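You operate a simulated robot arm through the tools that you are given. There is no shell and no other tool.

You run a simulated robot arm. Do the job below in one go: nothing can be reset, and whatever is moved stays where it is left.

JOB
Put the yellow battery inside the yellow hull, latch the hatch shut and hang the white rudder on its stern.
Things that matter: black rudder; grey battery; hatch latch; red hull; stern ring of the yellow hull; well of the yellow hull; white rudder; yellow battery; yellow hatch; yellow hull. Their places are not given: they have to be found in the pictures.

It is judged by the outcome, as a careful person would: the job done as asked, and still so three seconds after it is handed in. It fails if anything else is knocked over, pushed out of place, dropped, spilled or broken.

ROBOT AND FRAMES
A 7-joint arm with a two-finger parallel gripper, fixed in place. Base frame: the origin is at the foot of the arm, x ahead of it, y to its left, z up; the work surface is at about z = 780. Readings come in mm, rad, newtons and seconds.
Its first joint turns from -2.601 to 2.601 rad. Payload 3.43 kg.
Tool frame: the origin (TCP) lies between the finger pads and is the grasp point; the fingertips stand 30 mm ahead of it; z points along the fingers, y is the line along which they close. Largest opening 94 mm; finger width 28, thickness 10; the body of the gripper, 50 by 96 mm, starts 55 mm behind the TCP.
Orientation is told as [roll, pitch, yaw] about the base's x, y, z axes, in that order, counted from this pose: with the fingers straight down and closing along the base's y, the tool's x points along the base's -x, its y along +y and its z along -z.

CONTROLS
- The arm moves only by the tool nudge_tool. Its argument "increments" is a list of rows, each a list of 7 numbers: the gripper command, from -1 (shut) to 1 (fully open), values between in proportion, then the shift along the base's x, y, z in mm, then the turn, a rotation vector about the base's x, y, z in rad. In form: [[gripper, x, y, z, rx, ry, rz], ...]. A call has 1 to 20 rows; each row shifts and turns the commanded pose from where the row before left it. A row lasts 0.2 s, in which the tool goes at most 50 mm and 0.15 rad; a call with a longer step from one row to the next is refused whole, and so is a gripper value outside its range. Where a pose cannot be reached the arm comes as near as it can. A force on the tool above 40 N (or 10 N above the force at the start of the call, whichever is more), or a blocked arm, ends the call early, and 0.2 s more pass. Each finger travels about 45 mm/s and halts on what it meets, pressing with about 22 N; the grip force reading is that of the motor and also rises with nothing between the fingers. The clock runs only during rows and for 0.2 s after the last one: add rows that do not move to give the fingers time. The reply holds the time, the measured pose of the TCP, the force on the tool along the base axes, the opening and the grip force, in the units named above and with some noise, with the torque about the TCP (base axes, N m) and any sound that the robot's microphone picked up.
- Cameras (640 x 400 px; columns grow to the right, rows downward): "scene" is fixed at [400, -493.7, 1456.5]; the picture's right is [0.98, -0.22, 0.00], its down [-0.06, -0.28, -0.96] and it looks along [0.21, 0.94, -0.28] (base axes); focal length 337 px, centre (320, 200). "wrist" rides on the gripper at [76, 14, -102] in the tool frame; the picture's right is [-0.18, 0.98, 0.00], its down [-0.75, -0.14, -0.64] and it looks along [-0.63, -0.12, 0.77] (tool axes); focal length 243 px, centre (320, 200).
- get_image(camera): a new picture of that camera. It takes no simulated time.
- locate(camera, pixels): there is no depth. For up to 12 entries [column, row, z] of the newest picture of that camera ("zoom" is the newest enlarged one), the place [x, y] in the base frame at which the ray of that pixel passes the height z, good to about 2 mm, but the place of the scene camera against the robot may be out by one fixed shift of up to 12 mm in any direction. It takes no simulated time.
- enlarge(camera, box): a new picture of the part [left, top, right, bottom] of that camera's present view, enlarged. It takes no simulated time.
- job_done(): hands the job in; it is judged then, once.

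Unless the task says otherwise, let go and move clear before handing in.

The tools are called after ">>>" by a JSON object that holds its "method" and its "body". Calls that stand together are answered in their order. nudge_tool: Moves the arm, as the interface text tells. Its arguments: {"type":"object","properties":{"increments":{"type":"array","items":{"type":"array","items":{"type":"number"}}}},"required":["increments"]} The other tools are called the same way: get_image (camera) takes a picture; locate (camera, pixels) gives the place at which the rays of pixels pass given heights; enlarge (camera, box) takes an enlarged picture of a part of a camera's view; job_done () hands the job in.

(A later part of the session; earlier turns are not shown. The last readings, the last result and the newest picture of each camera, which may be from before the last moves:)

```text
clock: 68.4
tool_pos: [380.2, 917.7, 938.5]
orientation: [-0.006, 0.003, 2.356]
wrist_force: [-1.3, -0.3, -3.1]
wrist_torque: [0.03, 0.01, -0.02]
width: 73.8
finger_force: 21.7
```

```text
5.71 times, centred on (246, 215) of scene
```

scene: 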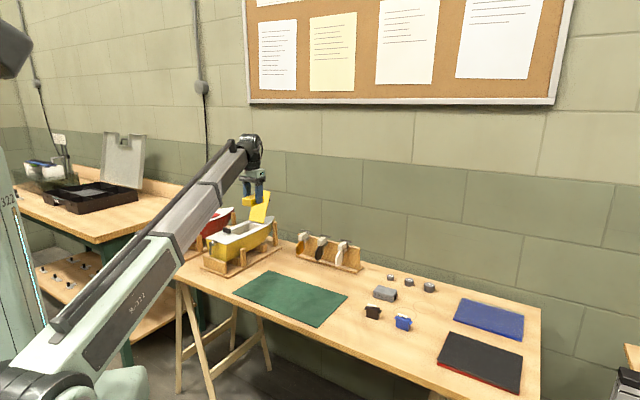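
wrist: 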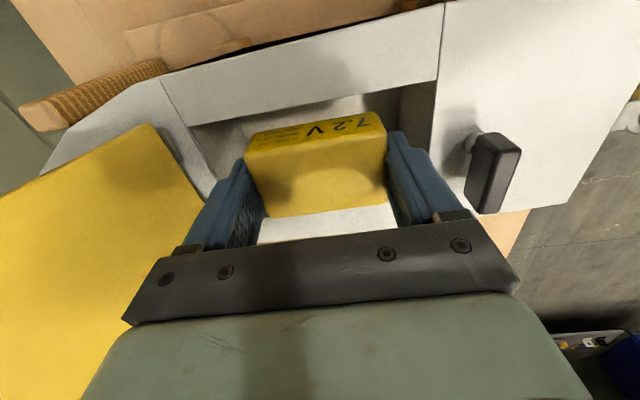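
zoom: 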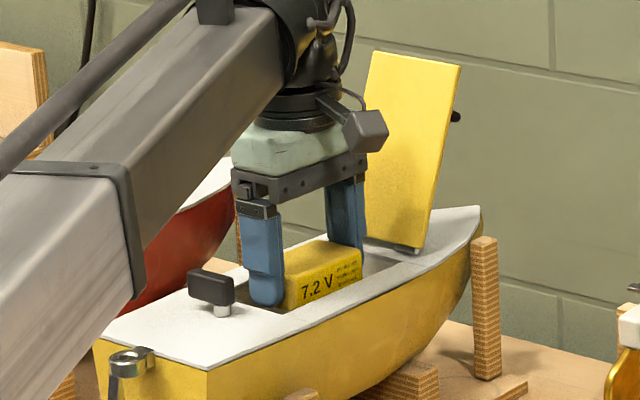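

>>> {"method": "nudge_tool", "body": {"increments": [[-1, 0.5, -0.5, -15, 0, 0, 0], [-1, 0, 0, -15, 0, 0, 0], [-1, 0, 0, -12, 0, 0, 0], [-1, 0, 0, 0, 0, 0, 0]]}}

>>> {"method": "nudge_tool", "body": {"increments": [[-1, 0, 0, -2, 0, 0, 0], [-1, 0, 0, -2, 0, 0, 0], [-1, 0, 0, 0, 0, 0, 0]]}}

>>> {"method": "get_image", "body": {"camera": "wrist"}}

```text
clock: 69.4
tool_pos: [382.3, 917.7, 896.3]
orientation: [-0.004, 0.003, 2.355]
wrist_force: [-0.6, -0.2, -2.5]
wrist_torque: [0.02, 0.01, 0.01]
width: 73.8
finger_force: 21.7
```

```text
clock: 70.2
tool_pos: [381.5, 918.0, 892.9]
orientation: [-0.005, 0.002, 2.354]
wrist_force: [0.0, 0.2, -2.2]
wrist_torque: [-0.02, 0.0, 0.01]
width: 73.8
finger_force: 21.9
```

```text
taken
```

wrist: 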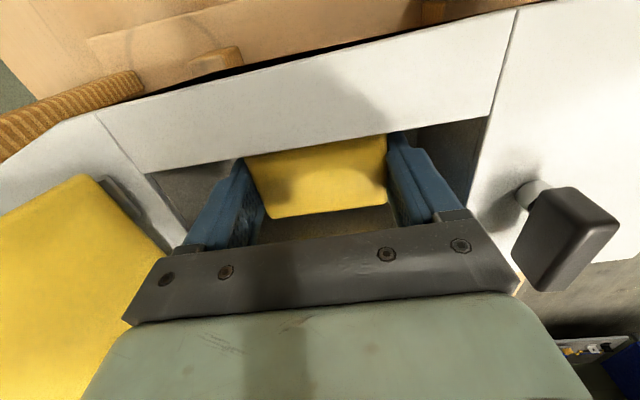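

Still free of contact; I keep lowering in small steps until the floor is felt.

>>> {"method": "nudge_tool", "body": {"increments": [[-1, 0, 0, -1.5, 0, 0, 0], [-1, 0, 0, -1.5, 0, 0, 0], [-1, 0, 0, 0, 0, 0, 0]]}}

>>> {"method": "nudge_tool", "body": {"increments": [[-1, 0, 0, -1.5, 0, 0, 0], [-1, 0, 0, -1.5, 0, 0, 0], [-1, 0, 0, 0, 0, 0, 0]]}}

```text
clock: 71.0
tool_pos: [383.7, 918.5, 889.3]
orientation: [-0.005, 0.003, 2.356]
wrist_force: [-0.2, 0.3, -3.3]
wrist_torque: [-0.02, 0.01, -0.02]
width: 73.8
finger_force: 22.0
```

```text
clock: 71.8
tool_pos: [384.2, 918.8, 888.3]
orientation: [-0.006, 0.0, 2.356]
wrist_force: [-0.9, 0.1, -2.8]
wrist_torque: [0.0, -0.01, -0.03]
width: 74.0
finger_force: 22.6
```

>>> {"method": "nudge_tool", "body": {"increments": [[-1, 0, 0, -1.5, 0, 0, 0], [-1, 0, 0, -1.5, 0, 0, 0], [-1, 0, 0, 0, 0, 0, 0]]}}

>>> {"method": "nudge_tool", "body": {"increments": [[-1, 0, 0, -1.5, 0, 0, 0], [-1, 0, 0, -1.0, 0, 0, 0], [-1, 0, 0, 0, 0, 0, 0]]}}

```text
clock: 72.6
tool_pos: [384.9, 917.7, 883.7]
orientation: [-0.005, 0.002, 2.354]
wrist_force: [0.0, 0.0, -2.8]
wrist_torque: [-0.02, -0.01, -0.03]
width: 73.9
finger_force: 22.4
```

```text
clock: 73.4
tool_pos: [383.5, 918.4, 881.0]
orientation: [-0.004, 0.003, 2.355]
wrist_force: [0.2, 0.5, -4.0]
wrist_torque: [-0.02, -0.01, -0.03]
width: 73.8
finger_force: 22.2
```

>>> {"method": "get_image", "body": {"camera": "wrist"}}

>>> {"method": "enlarge", "body": {"camera": "scene", "box": [200, 190, 280, 240]}}

```text
taken
```

wrist: 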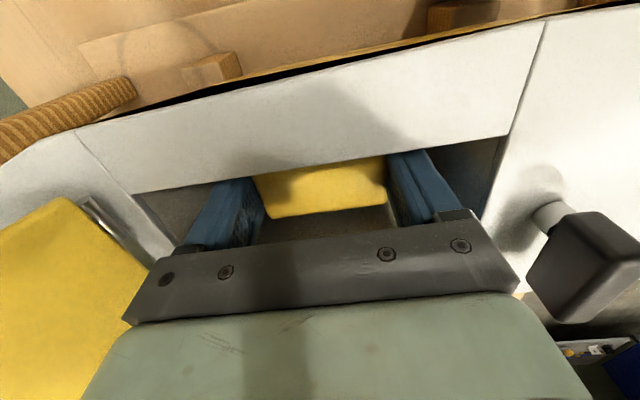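

```text
8.00 times, centred on (240, 215) of scene
```

zoom: 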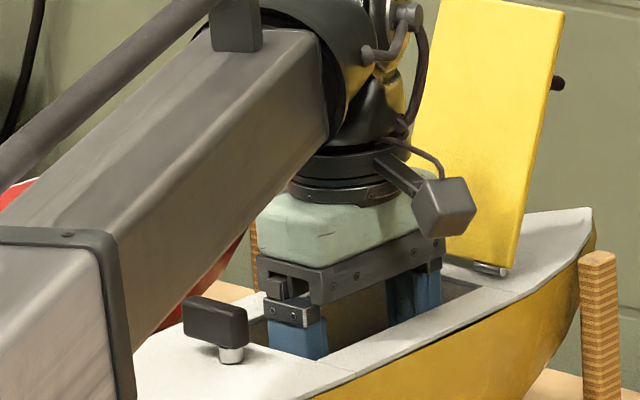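

>>> {"method": "nudge_tool", "body": {"increments": [[-1, 0, 0, -1, 0, 0, 0], [-1, 0, 0, -1, 0, 0, 0], [-1, 0, 0, 0, 0, 0, 0]]}}

>>> {"method": "nudge_tool", "body": {"increments": [[-1, 0, 0, -1, 0, 0, 0], [-1, 0, 0, -1, 0, 0, 0], [-1, 0, 0, 0, 0, 0, 0]]}}

```text
clock: 74.2
tool_pos: [384.7, 918.3, 878.1]
orientation: [-0.005, 0.001, 2.354]
wrist_force: [1.7, 0.1, 1.7]
wrist_torque: [-0.1, 0.1, 0.03]
width: 73.9
finger_force: 21.8
```

```text
clock: 75.0
tool_pos: [383.2, 916.8, 879.5]
orientation: [-0.007, 0.002, 2.355]
wrist_force: [3.8, 5.4, 21.2]
wrist_torque: [-0.48, 0.27, 0.01]
width: 73.8
finger_force: 22.4
```

Floor contact (+21 N). I'll ease up 1.5 mm and open the fingers gently.

>>> {"method": "nudge_tool", "body": {"increments": [[-1, 0, 0, 1.6, 0, 0, 0], [-1, 0, 0, 0, 0, 0, 0], [0.65, 0, 0, 0, 0, 0, 0], [0.75, 0, 0, 0, 0, 0, 0], [0.75, 0, 0, 0, 0, 0, 0]]}}

>>> {"method": "get_image", "body": {"camera": "wrist"}}

```text
clock: 76.2
tool_pos: [383.4, 916.6, 880.2]
orientation: [-0.005, 0.002, 2.355]
wrist_force: [-0.9, -0.2, -0.3]
wrist_torque: [0.04, -0.04, -0.01]
width: 82.3
finger_force: 0.0
```

```text
taken
```

wrist: 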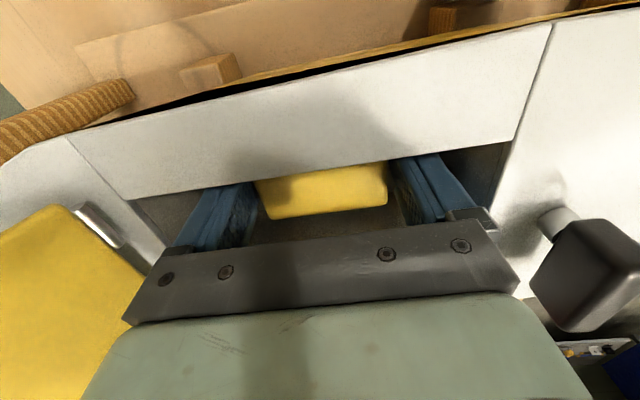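

Released with zero force. Rising straight up.

>>> {"method": "nudge_tool", "body": {"increments": [[0.75, 0, 0, 10, 0, 0, 0], [0.75, 0, 0, 20, 0, 0, 0], [0.75, 0, 0, 30, 0, 0, 0], [0.75, 0, 0, 40, 0, 0, 0], [0.75, 0, 0, 40, 0, 0, 0], [0.75, 0, 0, 40, 0, 0, 0], [0.75, 0, 0, 30, 0, 0, 0], [0.75, 0, 0, 0, 0, 0, 0]]}}

>>> {"method": "get_image", "body": {"camera": "wrist"}}

>>> {"method": "enlarge", "body": {"camera": "scene", "box": [190, 180, 302, 250]}}

```text
clock: 78.0
tool_pos: [381.6, 916.4, 1090.0]
orientation: [-0.007, 0.002, 2.355]
wrist_force: [-0.6, 0.9, -0.3]
wrist_torque: [0.02, -0.01, -0.03]
width: 82.2
finger_force: 0.0
```

```text
taken
```

wrist: 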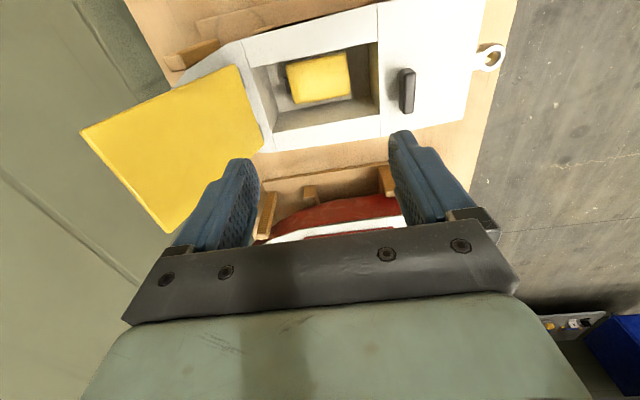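

```text
5.71 times, centred on (246, 215) of scene
```

zoom: 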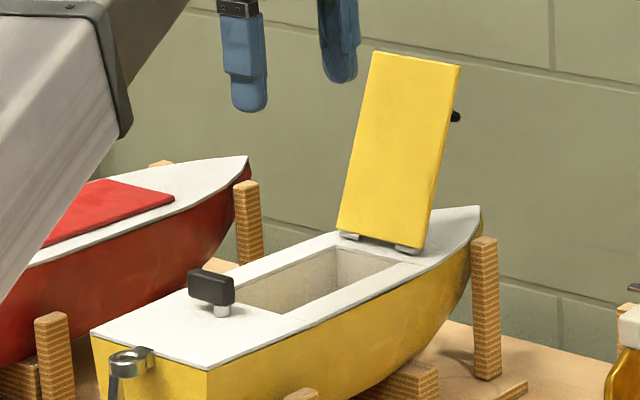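

Battery lies flat in the well. Now to close the lid: I'll go back above the lid's handle and look.

>>> {"method": "nudge_tool", "body": {"increments": [[-0.3, 0, 0, 40, 0, 0, 0], [-0.6, 0, 0, 20, 0, 0, 0], [-0.6, 21.5, 22, 0, 0, 0, 0], [-0.6, 21.5, 22, 0, 0, 0, 0], [-0.6, 21.5, 22, 0, 0, 0, 0], [-0.6, 21.5, 22, 0, 0, 0, 0], [-0.6, 21.5, 22, 0, 0, 0, 0], [-0.6, 0, 0, 0, 0, 0, 0], [-0.6, 0, 0, 0, 0, 0, 0]]}}

>>> {"method": "get_image", "body": {"camera": "wrist"}}

>>> {"method": "enlarge", "body": {"camera": "wrist", "box": [260, 0, 420, 170]}}

>>> {"method": "enlarge", "body": {"camera": "scene", "box": [220, 160, 316, 220]}}

```text
clock: 80.0
tool_pos: [491.6, 1027.6, 1148.9]
orientation: [-0.005, 0.002, 2.355]
wrist_force: [-0.2, -0.4, -0.9]
wrist_torque: [-0.03, 0.01, 0.0]
width: 18.6
finger_force: 0.1
```

```text
taken
```

wrist: 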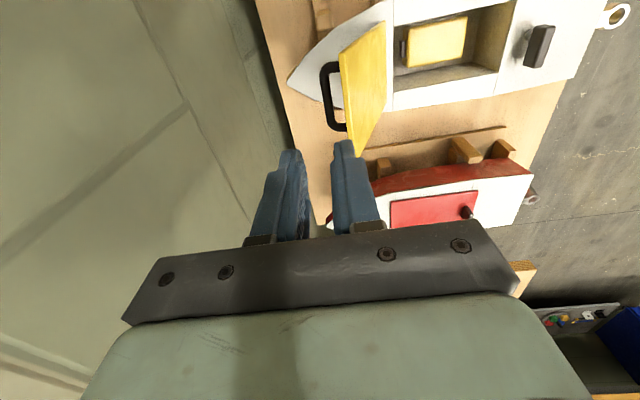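

```text
2.35 times, centred on (340, 85) of wrist
```

zoom: 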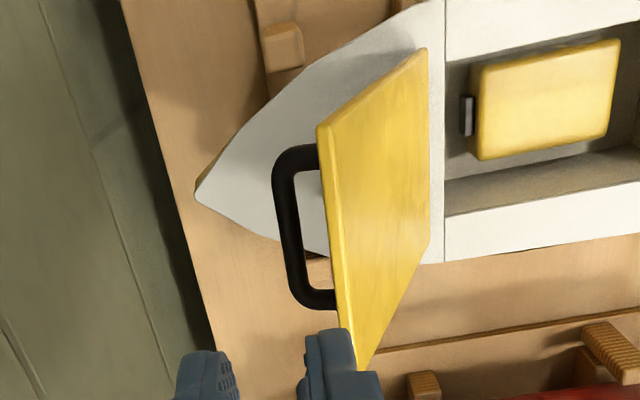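

```text
6.67 times, centred on (268, 190) of scene
```

zoom: 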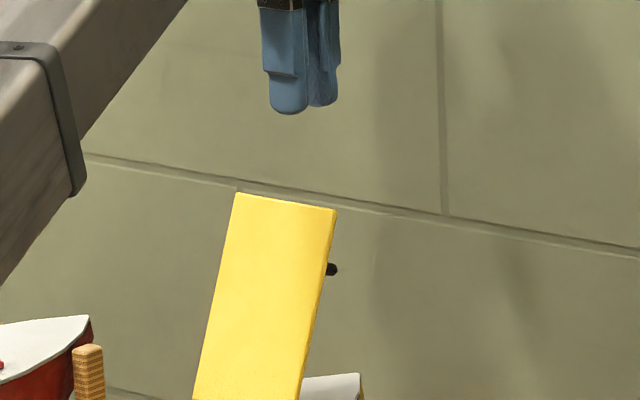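

>>> {"method": "enlarge", "body": {"camera": "wrist", "box": [260, 0, 420, 170]}}

>>> {"method": "locate", "body": {"camera": "zoom", "pixels": [[282, 165, 1010], [298, 295, 1010], [282, 165, 1030], [298, 295, 1030], [319, 130, 1050], [350, 355, 1050], [319, 130, 1060], [350, 355, 1060], [428, 50, 925], [429, 248, 925], [289, 228, 1020]]}}

```text
2.35 times, centred on (340, 85) of wrist
```

zoom: 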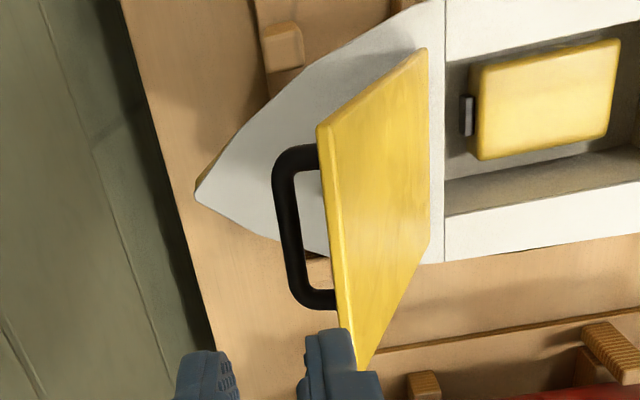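

```text
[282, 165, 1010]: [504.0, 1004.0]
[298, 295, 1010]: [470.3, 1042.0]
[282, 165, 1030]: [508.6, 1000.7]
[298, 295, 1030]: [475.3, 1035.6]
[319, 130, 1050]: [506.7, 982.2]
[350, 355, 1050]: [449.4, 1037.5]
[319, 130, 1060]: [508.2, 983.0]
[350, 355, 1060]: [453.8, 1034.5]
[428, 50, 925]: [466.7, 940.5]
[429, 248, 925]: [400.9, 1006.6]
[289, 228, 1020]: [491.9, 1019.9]
```

Hinge line now at s≈994; the lid leans to ~113°, bar at about s 1066, z 1010, plate's upper end at s 1055, z 1056. I'll tilt the tool 0.25 rad to match the lean, and check reach before descending along that direction.

>>> {"method": "nudge_tool", "body": {"increments": [[-0.7, 3.8, 3.2, -12, -0.044, 0.044, 0], [-0.7, 3.8, 3.2, -11, -0.044, 0.044, 0], [-0.7, 3.8, 3.2, -11, -0.044, 0.044, 0], [-0.7, 0, 0, 0, -0.044, 0.044, 0], [-0.7, 0, 0, 0, 0, 0, 0]]}}

>>> {"method": "get_image", "body": {"camera": "wrist"}}

>>> {"method": "enlarge", "body": {"camera": "scene", "box": [220, 160, 316, 220]}}

```text
clock: 81.2
tool_pos: [489.3, 1007.2, 1106.7]
orientation: [0.181, 0.002, 2.356]
wrist_force: [-0.2, -0.7, 0.3]
wrist_torque: [0.0, 0.01, -0.01]
width: 13.9
finger_force: 0.0
out of reach, approached as far as the arm can: row 1, 2, 3, 4
```

```text
taken
```

wrist: 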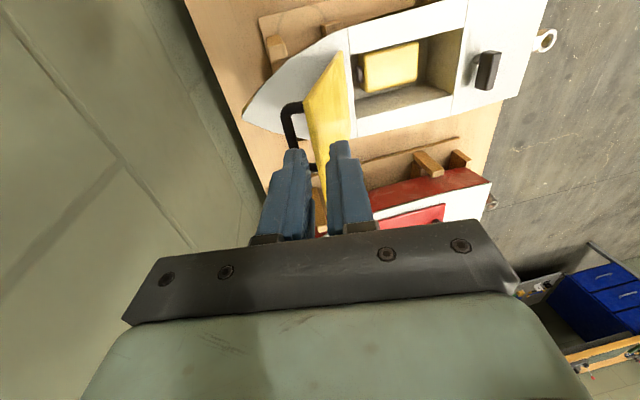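

```text
6.67 times, centred on (268, 190) of scene
```

zoom: 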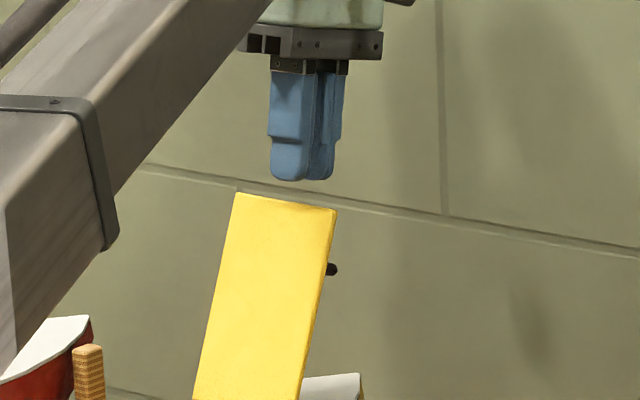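

The tilt is out of reach there. Instead, with the tool vertical I'll use the stern finger to push the plate's upper end upright from the bow side, then lower over the bar. First return to vertical at s≈1079.

>>> {"method": "nudge_tool", "body": {"increments": [[-0.57, 1.5, 6, 0, 0.032, -0.032, 0], [-0.57, 1.6, 6, 0, 0.032, -0.032, 0], [-0.57, 1.6, 6, 0, 0.032, -0.032, 0], [-0.57, 1.6, 5.3, 0, 0.032, -0.032, 0], [-0.57, 0, 0, 0, 0, 0, 0]]}}

>>> {"method": "enlarge", "body": {"camera": "wrist", "box": [240, 40, 400, 240]}}

>>> {"method": "enlarge", "body": {"camera": "scene", "box": [220, 160, 316, 220]}}

```text
clock: 82.4
tool_pos: [496.2, 1029.8, 1104.4]
orientation: [0.0, 0.001, 2.353]
wrist_force: [0.9, 0.3, 0.3]
wrist_torque: [0.05, -0.01, 0.04]
width: 20.1
finger_force: 0.1
```

```text
2.00 times, centred on (320, 140) of wrist
```

zoom: 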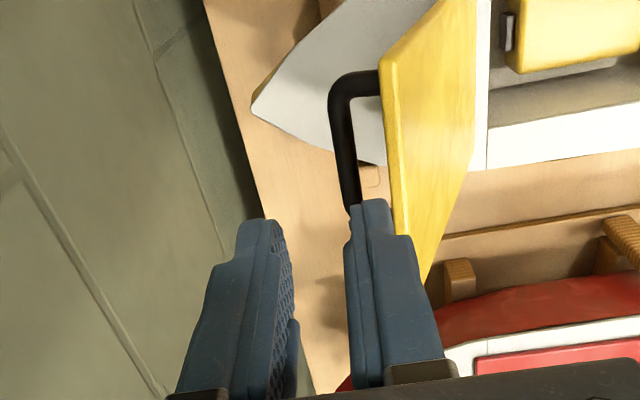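

```text
6.67 times, centred on (268, 190) of scene
```

zoom: 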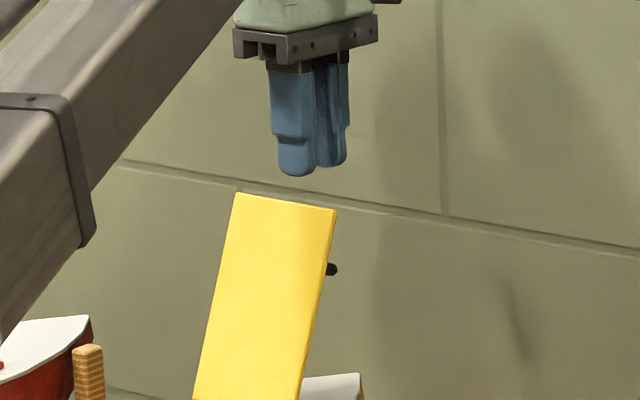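

>>> {"method": "nudge_tool", "body": {"increments": [[-0.57, 0.7, 0.7, -10, 0, 0, 0], [-0.57, 0.7, 0.7, -10, 0, 0, 0], [-0.57, 0, 0, -8, 0, 0, 0], [-0.57, 0, 0, 0, 0, 0, 0]]}}

>>> {"method": "enlarge", "body": {"camera": "wrist", "box": [240, 40, 400, 240]}}

>>> {"method": "enlarge", "body": {"camera": "scene", "box": [230, 170, 294, 210]}}

```text
clock: 83.4
tool_pos: [498.6, 1030.6, 1076.8]
orientation: [0.001, 0.002, 2.354]
wrist_force: [0.4, 0.3, 0.2]
wrist_torque: [-0.01, -0.02, -0.01]
width: 19.9
finger_force: 0.1
```

```text
2.00 times, centred on (320, 140) of wrist
```

zoom: 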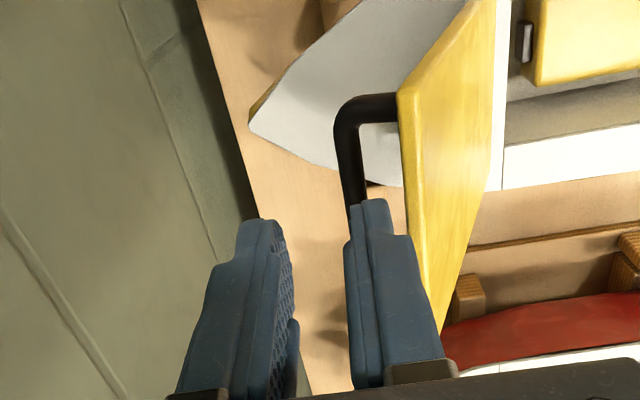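

```text
10.00 times, centred on (262, 190) of scene
```

zoom: 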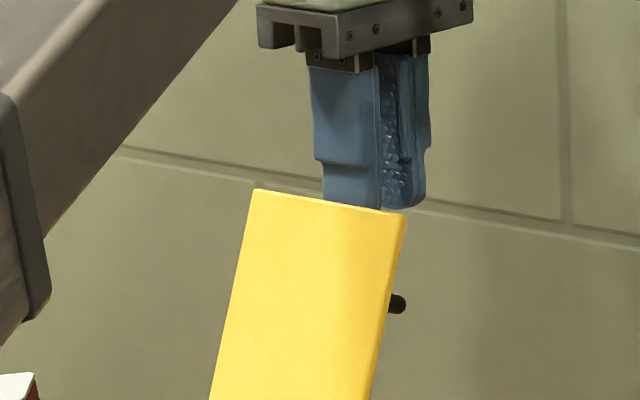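

>>> {"method": "nudge_tool", "body": {"increments": [[-0.57, 0, 0, -8, 0, 0, 0], [-0.57, 0, 0, -5, 0, 0, 0], [-0.57, -4, -4, 0, 0, 0, 0], [-0.57, -4, -4, 0, 0, 0, 0], [-0.57, -4, -4, 0, 0, 0, 0], [-0.57, 0, 0, 0, 0, 0, 0]]}}

>>> {"method": "enlarge", "body": {"camera": "wrist", "box": [240, 40, 400, 240]}}

>>> {"method": "enlarge", "body": {"camera": "scene", "box": [230, 170, 294, 210]}}

```text
clock: 84.8
tool_pos: [484.2, 1018.5, 1064.0]
orientation: [0.0, 0.001, 2.355]
wrist_force: [3.7, 2.7, 14.9]
wrist_torque: [-0.22, 0.25, 0.04]
width: 17.7
finger_force: 0.0
```

```text
2.00 times, centred on (320, 140) of wrist
```

zoom: 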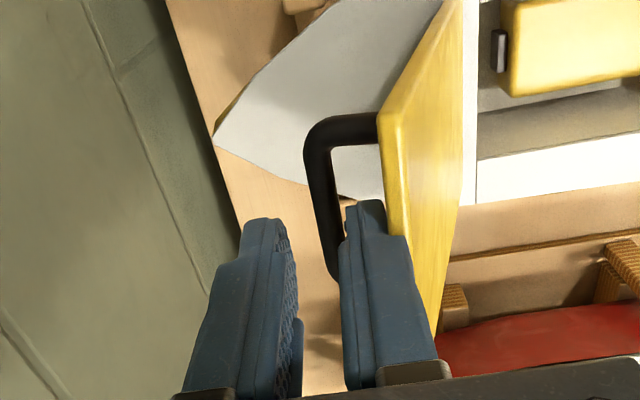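

```text
10.00 times, centred on (262, 190) of scene
```

zoom: 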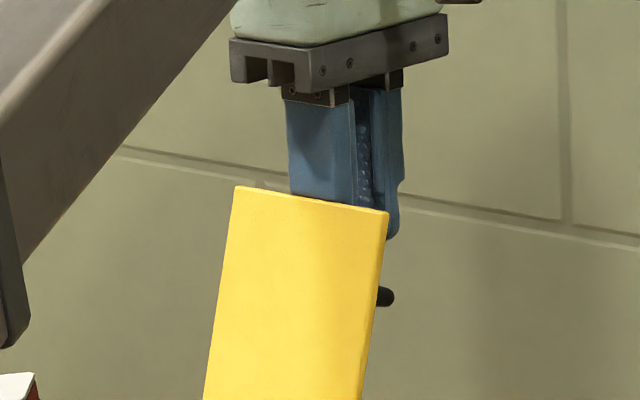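

Upward force of 15 N: probably a ledge on the finger's outer side catching the plate's edge. I'll raise a few mm and check.

>>> {"method": "nudge_tool", "body": {"increments": [[-0.57, 0, 0, 3, 0, 0, 0], [-0.57, 0, 0, 2, 0, 0, 0], [-0.57, 0, 0, 0, 0, 0, 0]]}}

>>> {"method": "enlarge", "body": {"camera": "scene", "box": [230, 170, 294, 210]}}

```text
clock: 85.6
tool_pos: [484.2, 1018.9, 1068.2]
orientation: [-0.001, 0.002, 2.355]
wrist_force: [-0.4, -0.4, 0.0]
wrist_torque: [-0.01, 0.01, 0.01]
width: 20.2
finger_force: 0.1
```

```text
10.00 times, centred on (262, 190) of scene
```

zoom: 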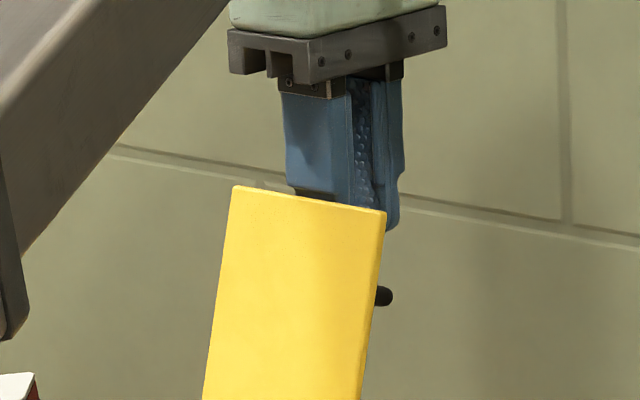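

>>> {"method": "nudge_tool", "body": {"increments": [[-0.57, -3.5, -3.5, 1.5, 0, 0, 0], [-0.57, -3.5, -3.5, 1.5, 0, 0, 0], [-0.57, -3.5, -3.5, 1.5, 0, 0, 0], [-0.57, 0, 0, 0, 0, 0, 0]]}}

>>> {"method": "enlarge", "body": {"camera": "wrist", "box": [240, 40, 400, 240]}}

>>> {"method": "enlarge", "body": {"camera": "scene", "box": [230, 170, 294, 210]}}

```text
clock: 86.6
tool_pos: [473.7, 1008.1, 1075.2]
orientation: [-0.001, 0.002, 2.354]
wrist_force: [0.1, 0.6, 0.0]
wrist_torque: [0.0, -0.03, 0.0]
width: 20.2
finger_force: 0.1
```

```text
2.00 times, centred on (320, 140) of wrist
```

zoom: 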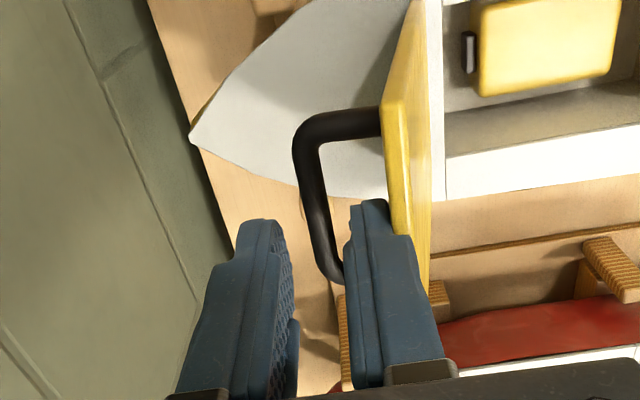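

```text
10.00 times, centred on (262, 190) of scene
```

zoom: 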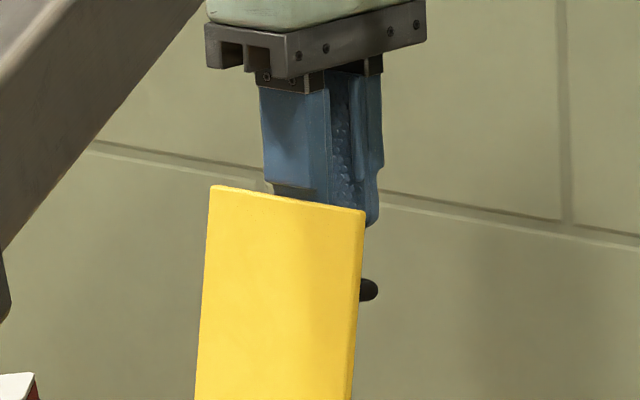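

The lid follows with almost no force and the hinge seems to hold by friction. I'll push it a bit more upright.

>>> {"method": "nudge_tool", "body": {"increments": [[-0.57, -3.4, -3.4, 1.5, 0, 0, 0], [-0.57, -3.4, -3.4, 1.5, 0, 0, 0], [-0.57, -3.4, -3.4, 1, 0, 0, 0], [-0.57, -3.3, -3.3, 0, 0, 0, 0], [-0.57, 0, 0, 0, 0, 0, 0], [-0.57, 4, 4, 0, 0, 0, 0], [-0.57, 0, 0, 0, 0, 0, 0]]}}

>>> {"method": "get_image", "body": {"camera": "wrist"}}

>>> {"method": "enlarge", "body": {"camera": "wrist", "box": [240, 40, 400, 240]}}

>>> {"method": "enlarge", "body": {"camera": "scene", "box": [230, 170, 294, 210]}}

```text
clock: 88.2
tool_pos: [464.8, 998.5, 1077.7]
orientation: [-0.001, 0.003, 2.353]
wrist_force: [-0.6, -0.1, -0.7]
wrist_torque: [0.01, 0.01, 0.03]
width: 20.4
finger_force: 0.1
```

```text
taken
```

wrist: 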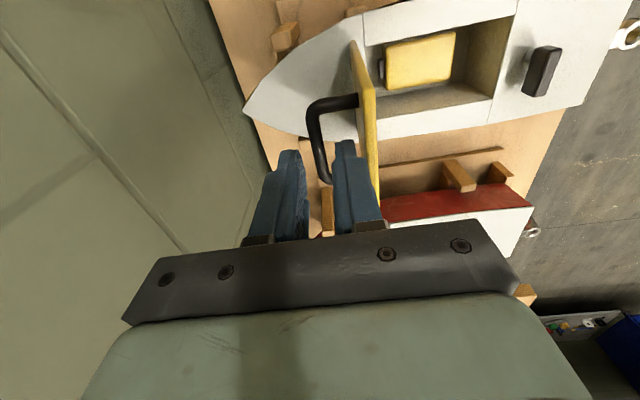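

```text
2.00 times, centred on (320, 140) of wrist
```

zoom: 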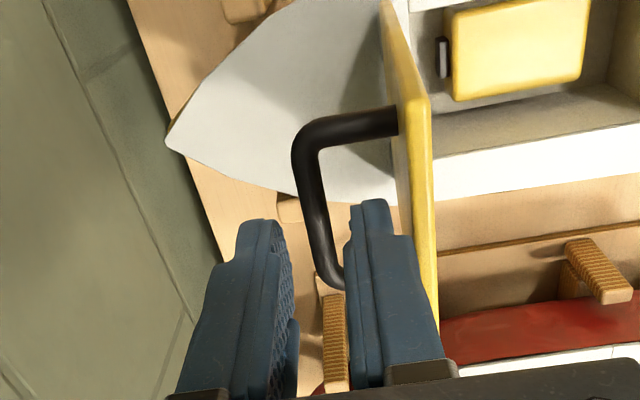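

```text
10.00 times, centred on (262, 190) of scene
```

zoom: 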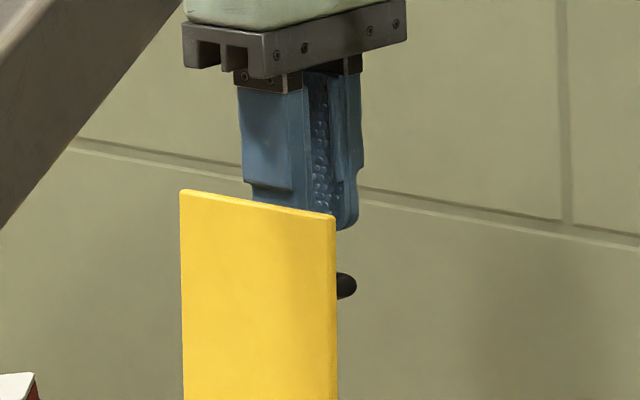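

>>> {"method": "locate", "body": {"camera": "wrist", "pixels": [[312, 112, 1026], [322, 172, 1026], [375, 92, 1066], [379, 180, 1066], [352, 45, 925], [366, 90, 1060]]}}

```text
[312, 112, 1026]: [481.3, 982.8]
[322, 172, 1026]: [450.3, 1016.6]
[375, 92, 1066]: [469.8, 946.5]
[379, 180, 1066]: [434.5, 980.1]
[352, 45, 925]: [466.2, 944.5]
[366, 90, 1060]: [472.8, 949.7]
```

Bar is at s≈1036, z≈1027; plate end at s≈1006. I'll centre and descend over the bar.

>>> {"method": "nudge_tool", "body": {"increments": [[-0.6, 1.0, 1.0, -8, 0, 0, 0], [-0.6, 0, 0, -10, 0, 0, 0], [-0.6, 0, 0, -8, 0, 0, 0], [-0.6, 0, 0, 0, 0, 0, 0]]}}

>>> {"method": "enlarge", "body": {"camera": "wrist", "box": [240, 40, 400, 240]}}

```text
clock: 89.2
tool_pos: [465.7, 998.9, 1053.2]
orientation: [0.0, 0.002, 2.354]
wrist_force: [0.5, 0.5, -0.4]
wrist_torque: [-0.03, 0.01, 0.0]
width: 18.6
finger_force: 0.0
```

```text
2.00 times, centred on (320, 140) of wrist
```

zoom: 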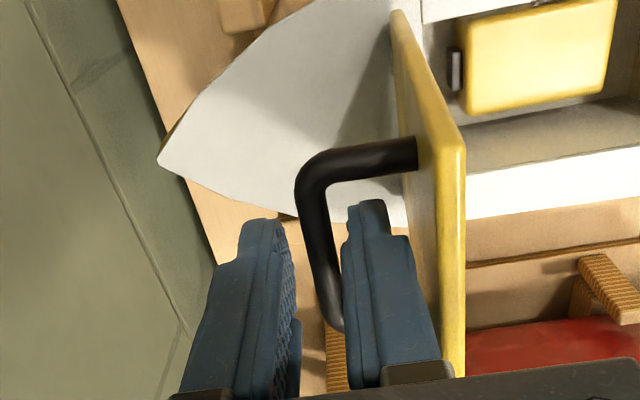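

>>> {"method": "nudge_tool", "body": {"increments": [[-0.6, 0, 0, -8, 0, 0, 0], [-0.6, 0, 0, -8, 0, 0, 0], [-0.6, 0, 0, 0, 0, 0, 0]]}}

>>> {"method": "nudge_tool", "body": {"increments": [[-1, 0, 0, 0, 0, 0, 0], [-1, 0, 0, 0, 0, 0, 0], [-1, 0, 0, 0, 0, 0, 0]]}}

>>> {"method": "get_image", "body": {"camera": "wrist"}}

>>> {"method": "enlarge", "body": {"camera": "scene", "box": [210, 170, 290, 220]}}

```text
clock: 90.0
tool_pos: [466.2, 1000.0, 1036.2]
orientation: [0.001, 0.001, 2.354]
wrist_force: [0.5, 0.6, 0.6]
wrist_torque: [-0.01, -0.01, -0.01]
width: 18.5
finger_force: 0.2
```

```text
clock: 90.8
tool_pos: [464.5, 999.4, 1037.7]
orientation: [0.001, 0.0, 2.354]
wrist_force: [0.1, 0.3, 0.1]
wrist_torque: [0.02, 0.04, 0.01]
width: 8.3
finger_force: 21.9
```

```text
taken
```

wrist: 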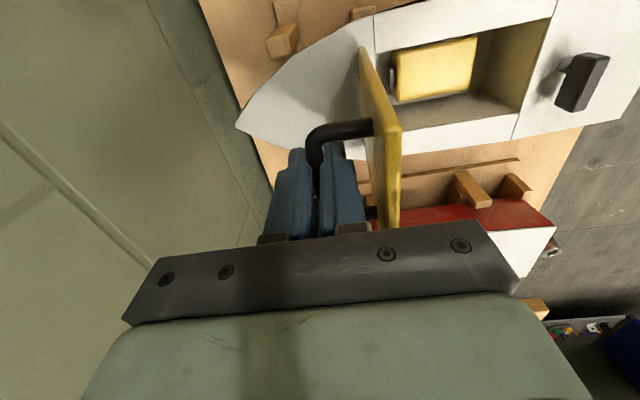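

```text
8.00 times, centred on (250, 195) of scene
```

zoom: 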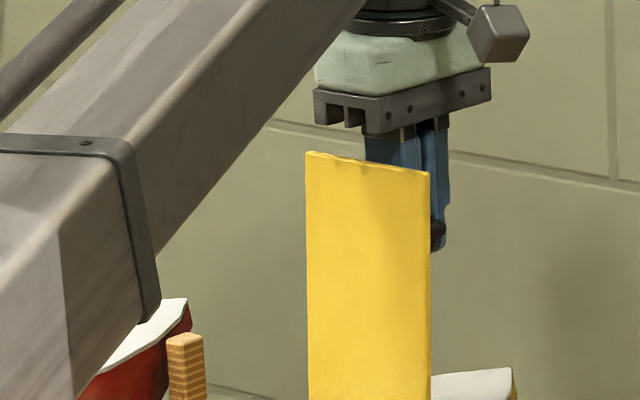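

Handle regripped (8.3 mm). I'll swing the lid closed along the arc with the tool kept vertical.

>>> {"method": "nudge_tool", "body": {"increments": [[-1, -7.5, -7.5, 3.6, 0, 0, 0], [-1, -7.7, -7.7, 2.5, 0, 0, 0], [-1, -7.85, -7.85, 1.4, 0, 0, 0], [-1, 0, 0, 0, 0, 0, 0]]}}

>>> {"method": "nudge_tool", "body": {"increments": [[-1, -7.9, -7.9, 0.3, 0, 0, 0], [-1, -7.85, -7.85, -0.9, 0, 0, 0], [-1, -7.85, -7.85, -1.9, 0, 0, 0], [-1, 0, 0, 0, 0, 0, 0]]}}

```text
clock: 91.8
tool_pos: [442.2, 976.0, 1043.0]
orientation: [-0.001, 0.003, 2.355]
wrist_force: [1.8, -2.6, 0.0]
wrist_torque: [0.04, 0.05, 0.02]
width: 8.2
finger_force: 21.2
```

```text
clock: 92.8
tool_pos: [419.1, 953.0, 1039.2]
orientation: [-0.001, 0.002, 2.357]
wrist_force: [-4.8, 3.0, 0.4]
wrist_torque: [0.11, 0.15, -0.06]
width: 8.3
finger_force: 22.0
```

>>> {"method": "nudge_tool", "body": {"increments": [[-1, -7.6, -7.6, -3.1, 0, 0, 0], [-1, -7.4, -7.4, -4.1, 0, 0, 0], [-1, -7.0, -7.0, -5.1, 0, 0, 0], [-1, 0, 0, 0, 0, 0, 0]]}}

>>> {"method": "enlarge", "body": {"camera": "scene", "box": [190, 180, 286, 240]}}

```text
clock: 93.8
tool_pos: [397.5, 931.4, 1027.5]
orientation: [0.0, 0.004, 2.355]
wrist_force: [3.4, 1.8, -0.4]
wrist_torque: [0.15, 0.08, 0.04]
width: 8.2
finger_force: 21.9
```

```text
6.67 times, centred on (238, 210) of scene
```

zoom: 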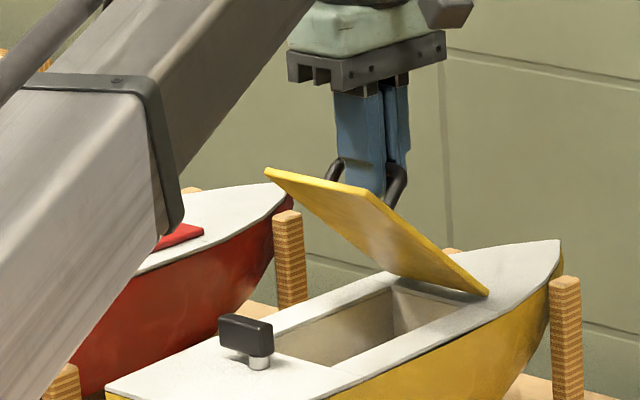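

Smooth so far. Continuing the closing arc.

>>> {"method": "nudge_tool", "body": {"increments": [[-1, -6.65, -6.65, -6.1, 0, 0, 0], [-1, -6.2, -6.2, -7.0, 0, 0, 0], [-1, -5.65, -5.65, -7.8, 0, 0, 0], [-1, 0, 0, 0, 0, 0, 0]]}}

>>> {"method": "nudge_tool", "body": {"increments": [[-1, -5.0, -5.0, -8.6, 0, 0, 0], [-1, -4.45, -4.45, -9.2, 0, 0, 0], [-1, 0, 0, 0, 0, 0, 0]]}}

>>> {"method": "enlarge", "body": {"camera": "scene", "box": [190, 180, 286, 240]}}

```text
clock: 94.8
tool_pos: [376.9, 913.3, 1006.7]
orientation: [-0.001, 0.001, 2.355]
wrist_force: [3.4, -2.7, -1.0]
wrist_torque: [-0.05, -0.07, -0.11]
width: 8.1
finger_force: 21.8
```

```text
clock: 95.6
tool_pos: [367.6, 902.7, 989.9]
orientation: [0.0, 0.003, 2.355]
wrist_force: [5.9, 1.8, -0.5]
wrist_torque: [0.19, 0.07, -0.17]
width: 8.2
finger_force: 22.2
```

```text
6.67 times, centred on (238, 210) of scene
```

zoom: 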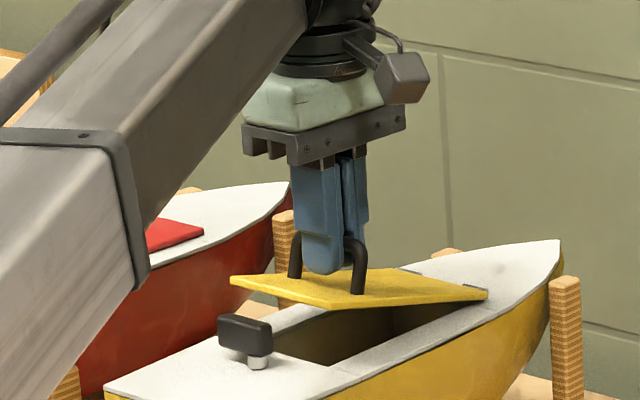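

>>> {"method": "nudge_tool", "body": {"increments": [[-1, -3.4, -3.4, -9.6, 0, 0, 0], [-1, -2.8, -2.8, -9.8, 0, 0, 0], [-1, 0, 0, 0, 0, 0, 0]]}}

>>> {"method": "nudge_tool", "body": {"increments": [[-1, -0.8, -0.8, -3, 0, 0, 0], [-1, -0.6, -0.6, -3, 0, 0, 0], [-1, 0, 0, 0, 0, 0, 0]]}}

>>> {"method": "enlarge", "body": {"camera": "scene", "box": [190, 190, 286, 250]}}

```text
clock: 96.4
tool_pos: [361.9, 897.1, 971.7]
orientation: [0.0, 0.001, 2.357]
wrist_force: [-2.5, 2.1, 0.4]
wrist_torque: [0.04, 0.06, -0.13]
width: 8.6
finger_force: 22.1
```

```text
clock: 97.2
tool_pos: [359.6, 895.7, 964.1]
orientation: [-0.001, 0.001, 2.356]
wrist_force: [-6.7, 1.6, -0.3]
wrist_torque: [0.28, 0.37, 0.0]
width: 8.4
finger_force: 22.2
```

```text
6.67 times, centred on (238, 220) of scene
```

zoom: 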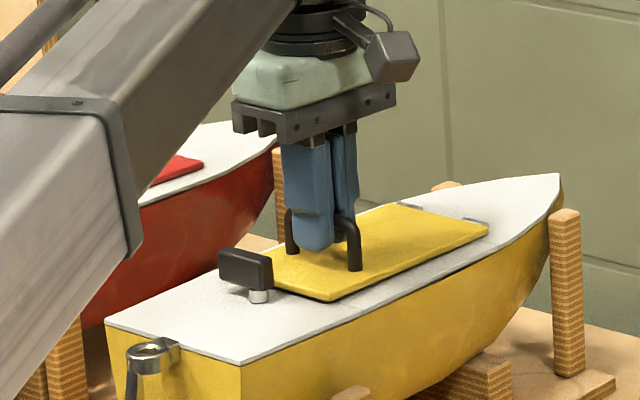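

>>> {"method": "nudge_tool", "body": {"increments": [[-1, 0, 0, -1.5, 0, 0, 0], [-1, 0, 0, -1.5, 0, 0, 0], [-1, 0, 0, 0, 0, 0, 0]]}}

```text
clock: 98.0
tool_pos: [359.4, 894.3, 963.0]
orientation: [-0.001, 0.003, 2.356]
wrist_force: [-4.5, -3.9, 16.3]
wrist_torque: [0.01, 0.07, 0.03]
width: 8.5
finger_force: 21.9
```

The hatch is down (16 N contact). Release, rise, and move back to view the latch.

>>> {"method": "nudge_tool", "body": {"increments": [[-1, 0, 0, 1, 0, 0, 0], [-0.55, 0, 0, 0, 0, 0, 0], [-0.5, 0, 0, 0, 0, 0, 0], [-0.5, 0, 0, 0, 0, 0, 0], [-0.5, 0, 0, 20, 0, 0, 0], [-0.5, 0, 0, 30, 0, 0, 0], [-0.5, 0, 0, 20, 0, 0, 0], [-0.3, -15, -15, 0, 0, 0, 0], [-0.3, -14, -14, 0, 0, 0, 0], [-0.3, 0, 0, 0, 0, 0, 0]]}}

>>> {"method": "get_image", "body": {"camera": "wrist"}}

>>> {"method": "enlarge", "body": {"camera": "wrist", "box": [230, 60, 390, 210]}}

>>> {"method": "enlarge", "body": {"camera": "scene", "box": [200, 205, 264, 245]}}

```text
clock: 100.2
tool_pos: [330.6, 866.6, 1031.2]
orientation: [-0.001, 0.003, 2.354]
wrist_force: [0.1, -0.4, -0.3]
wrist_torque: [0.0, 0.02, 0.02]
width: 32.7
finger_force: 0.1
```

```text
taken
```

wrist: 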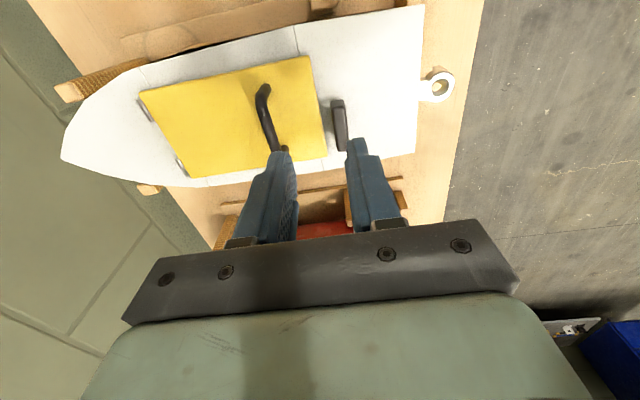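

```text
2.67 times, centred on (310, 135) of wrist
```

zoom: 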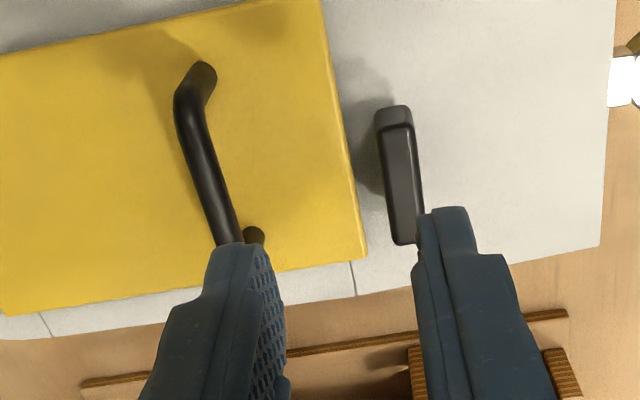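

```text
10.00 times, centred on (232, 225) of scene
```

zoom: 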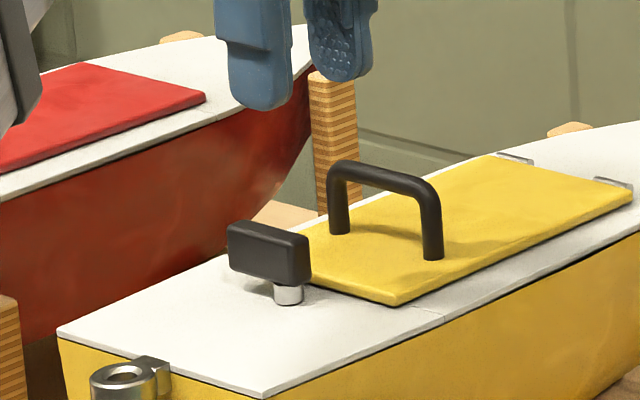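

>>> {"method": "locate", "body": {"camera": "zoom", "pixels": [[380, 125, 945], [412, 122, 945], [394, 243, 945], [424, 240, 945], [397, 125, 945], [409, 240, 945], [323, 0, 924], [365, 258, 924], [605, 245, 918]]}}

```text
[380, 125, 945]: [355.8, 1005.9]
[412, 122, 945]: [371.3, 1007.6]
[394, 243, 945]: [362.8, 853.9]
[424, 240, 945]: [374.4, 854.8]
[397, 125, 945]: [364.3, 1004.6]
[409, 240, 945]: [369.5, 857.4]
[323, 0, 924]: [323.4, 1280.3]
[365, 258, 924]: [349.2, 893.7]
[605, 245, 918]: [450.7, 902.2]
```

>>> {"method": "enlarge", "body": {"camera": "wrist", "box": [230, 60, 390, 210]}}

>>> {"method": "locate", "body": {"camera": "zoom", "pixels": [[380, 125, 945], [412, 122, 945], [394, 243, 945], [424, 240, 945], [397, 125, 945], [409, 240, 945], [323, 0, 924], [365, 258, 924], [601, 245, 918]]}}

```text
2.67 times, centred on (310, 135) of wrist
```

zoom: 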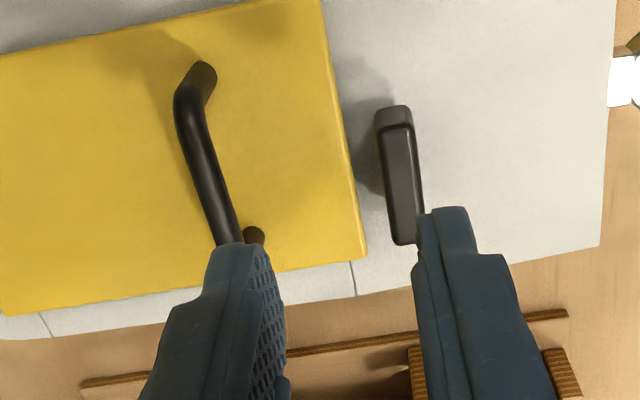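

```text
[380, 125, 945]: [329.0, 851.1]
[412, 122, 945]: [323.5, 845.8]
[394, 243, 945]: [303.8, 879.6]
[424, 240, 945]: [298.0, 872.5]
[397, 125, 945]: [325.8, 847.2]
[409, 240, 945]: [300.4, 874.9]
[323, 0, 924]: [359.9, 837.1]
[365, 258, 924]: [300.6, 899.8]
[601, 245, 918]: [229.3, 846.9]
```

Latch bar runs (326,848)→(301,876), pivot ≈ (320,855). I'll descend on it, grip and turn it back −90°.

>>> {"method": "nudge_tool", "body": {"increments": [[-0.3, -10.4, -11, 0, 0, 0, 0], [-0.3, 0, 0, -25, 0, 0, 0], [-0.3, 0, 0, -25, 0, 0, 0], [-0.3, 0, 0, -19, 0, 0, 0], [-0.3, 0, 0, 0, 0, 0, 0]]}}

>>> {"method": "enlarge", "body": {"camera": "scene", "box": [200, 205, 264, 245]}}

>>> {"method": "enlarge", "body": {"camera": "wrist", "box": [230, 60, 390, 230]}}

```text
clock: 101.4
tool_pos: [322.1, 854.1, 964.8]
orientation: [0.0, 0.001, 2.355]
wrist_force: [-0.3, 0.3, 0.2]
wrist_torque: [-0.05, -0.01, -0.02]
width: 32.8
finger_force: 0.1
```

```text
10.00 times, centred on (232, 225) of scene
```

zoom: 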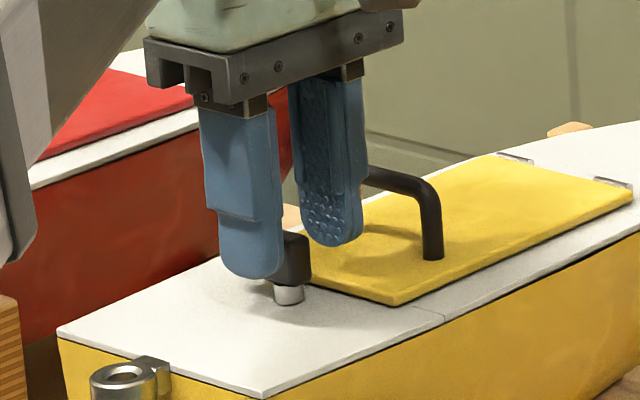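

```text
2.35 times, centred on (310, 145) of wrist
```

zoom: 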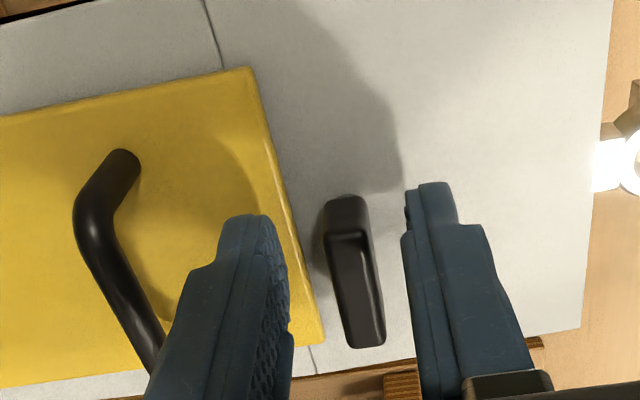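

>>> {"method": "nudge_tool", "body": {"increments": [[-0.3, 0, 0, -3, 0, 0, 0], [-1, 0, 0, 0, 0, 0, 0], [-1, 0, 0, 0, 0, 0, 0], [-1, 0, 0, 0, 0, 0, 0], [-1, 0, 0, 0, 0, 0, 0]]}}

```text
clock: 102.6
tool_pos: [322.6, 853.8, 961.4]
orientation: [0.001, 0.002, 2.357]
wrist_force: [-6.3, -6.4, 0.4]
wrist_torque: [-0.09, 0.18, 0.01]
width: 11.7
finger_force: 21.9
```

>>> {"method": "nudge_tool", "body": {"increments": [[-1, -0.7, -0.7, 0, 0, 0, 0], [-1, -0.2, 0, 0, 0, 0, -0.1], [-1, -0.2, 0, 0, 0, 0, -0.1], [-1, -0.2, 0, 0, 0, 0, -0.1], [-1, 0, 0, 0, 0, 0, 0]]}}

```text
clock: 103.8
tool_pos: [319.4, 853.0, 960.6]
orientation: [-0.002, 0.001, 2.056]
wrist_force: [4.9, 0.6, 5.5]
wrist_torque: [-0.6, -0.37, -0.01]
width: 11.9
finger_force: 22.2
```

>>> {"method": "nudge_tool", "body": {"increments": [[-1, 0.4, 0, 0.5, 0, 0, -0.1], [-1, 0, 0, 0, 0, 0, -0.1], [-1, 0, 0, 0, 0, 0, -0.1], [-1, 0, 0, 0, 0, 0, -0.1], [-1, 0, 0, 0, 0, 0, 0]]}}

```text
clock: 105.0
tool_pos: [319.3, 854.0, 960.8]
orientation: [0.0, 0.004, 1.654]
wrist_force: [-14.6, -9.4, -0.2]
wrist_torque: [0.0, 0.36, 0.06]
width: 11.6
finger_force: 22.4
```

>>> {"method": "nudge_tool", "body": {"increments": [[-1, -1.2, -0.8, 0, 0, 0, 0], [-1, -0.4, -0.2, 0, 0, 0, -0.1], [-1, -0.3, 0, 0, 0, 0, -0.1], [-1, -0.3, 0, 0, 0, 0, -0.1], [-1, 0, 0, 0, 0, 0, 0]]}}

```text
clock: 106.2
tool_pos: [317.1, 852.6, 960.9]
orientation: [0.001, 0.002, 1.353]
wrist_force: [-7.0, -10.1, -0.1]
wrist_torque: [-0.46, 0.33, -0.01]
width: 11.8
finger_force: 21.5
```

>>> {"method": "nudge_tool", "body": {"increments": [[-1, -0.6, -1.0, 0, 0, 0, 0], [-1, -0.2, -0.2, 0, 0, 0, -0.1], [-1, -0.2, -0.2, 0, 0, 0, -0.1], [-1, -0.2, -0.2, 0, 0, 0, -0.1], [-1, 0, 0, 0, 0, 0, 0]]}}

>>> {"method": "enlarge", "body": {"camera": "scene", "box": [200, 205, 264, 245]}}

```text
clock: 107.4
tool_pos: [317.3, 852.0, 961.3]
orientation: [0.0, 0.002, 1.055]
wrist_force: [2.5, 3.4, 0.5]
wrist_torque: [0.42, -0.32, -0.03]
width: 12.3
finger_force: 21.3
```

```text
10.00 times, centred on (232, 225) of scene
```

zoom: 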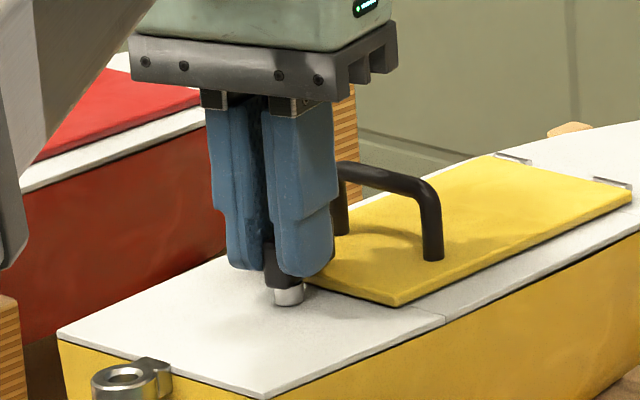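

Turning well. Remaining 0.27 rad to the latched stop.

>>> {"method": "nudge_tool", "body": {"increments": [[-1, 0, 0, 0, 0, 0, -0.1], [-1, 0, 0, 0, 0, 0, -0.1], [-1, 0, 0, 0, 0, 0, -0.07], [-1, 0, 0, 0, 0, 0, 0]]}}

```text
clock: 108.4
tool_pos: [316.5, 852.0, 960.9]
orientation: [0.0, 0.004, 0.784]
wrist_force: [-2.2, 1.3, -0.2]
wrist_torque: [-0.12, 0.18, 0.37]
width: 11.9
finger_force: 22.0
```

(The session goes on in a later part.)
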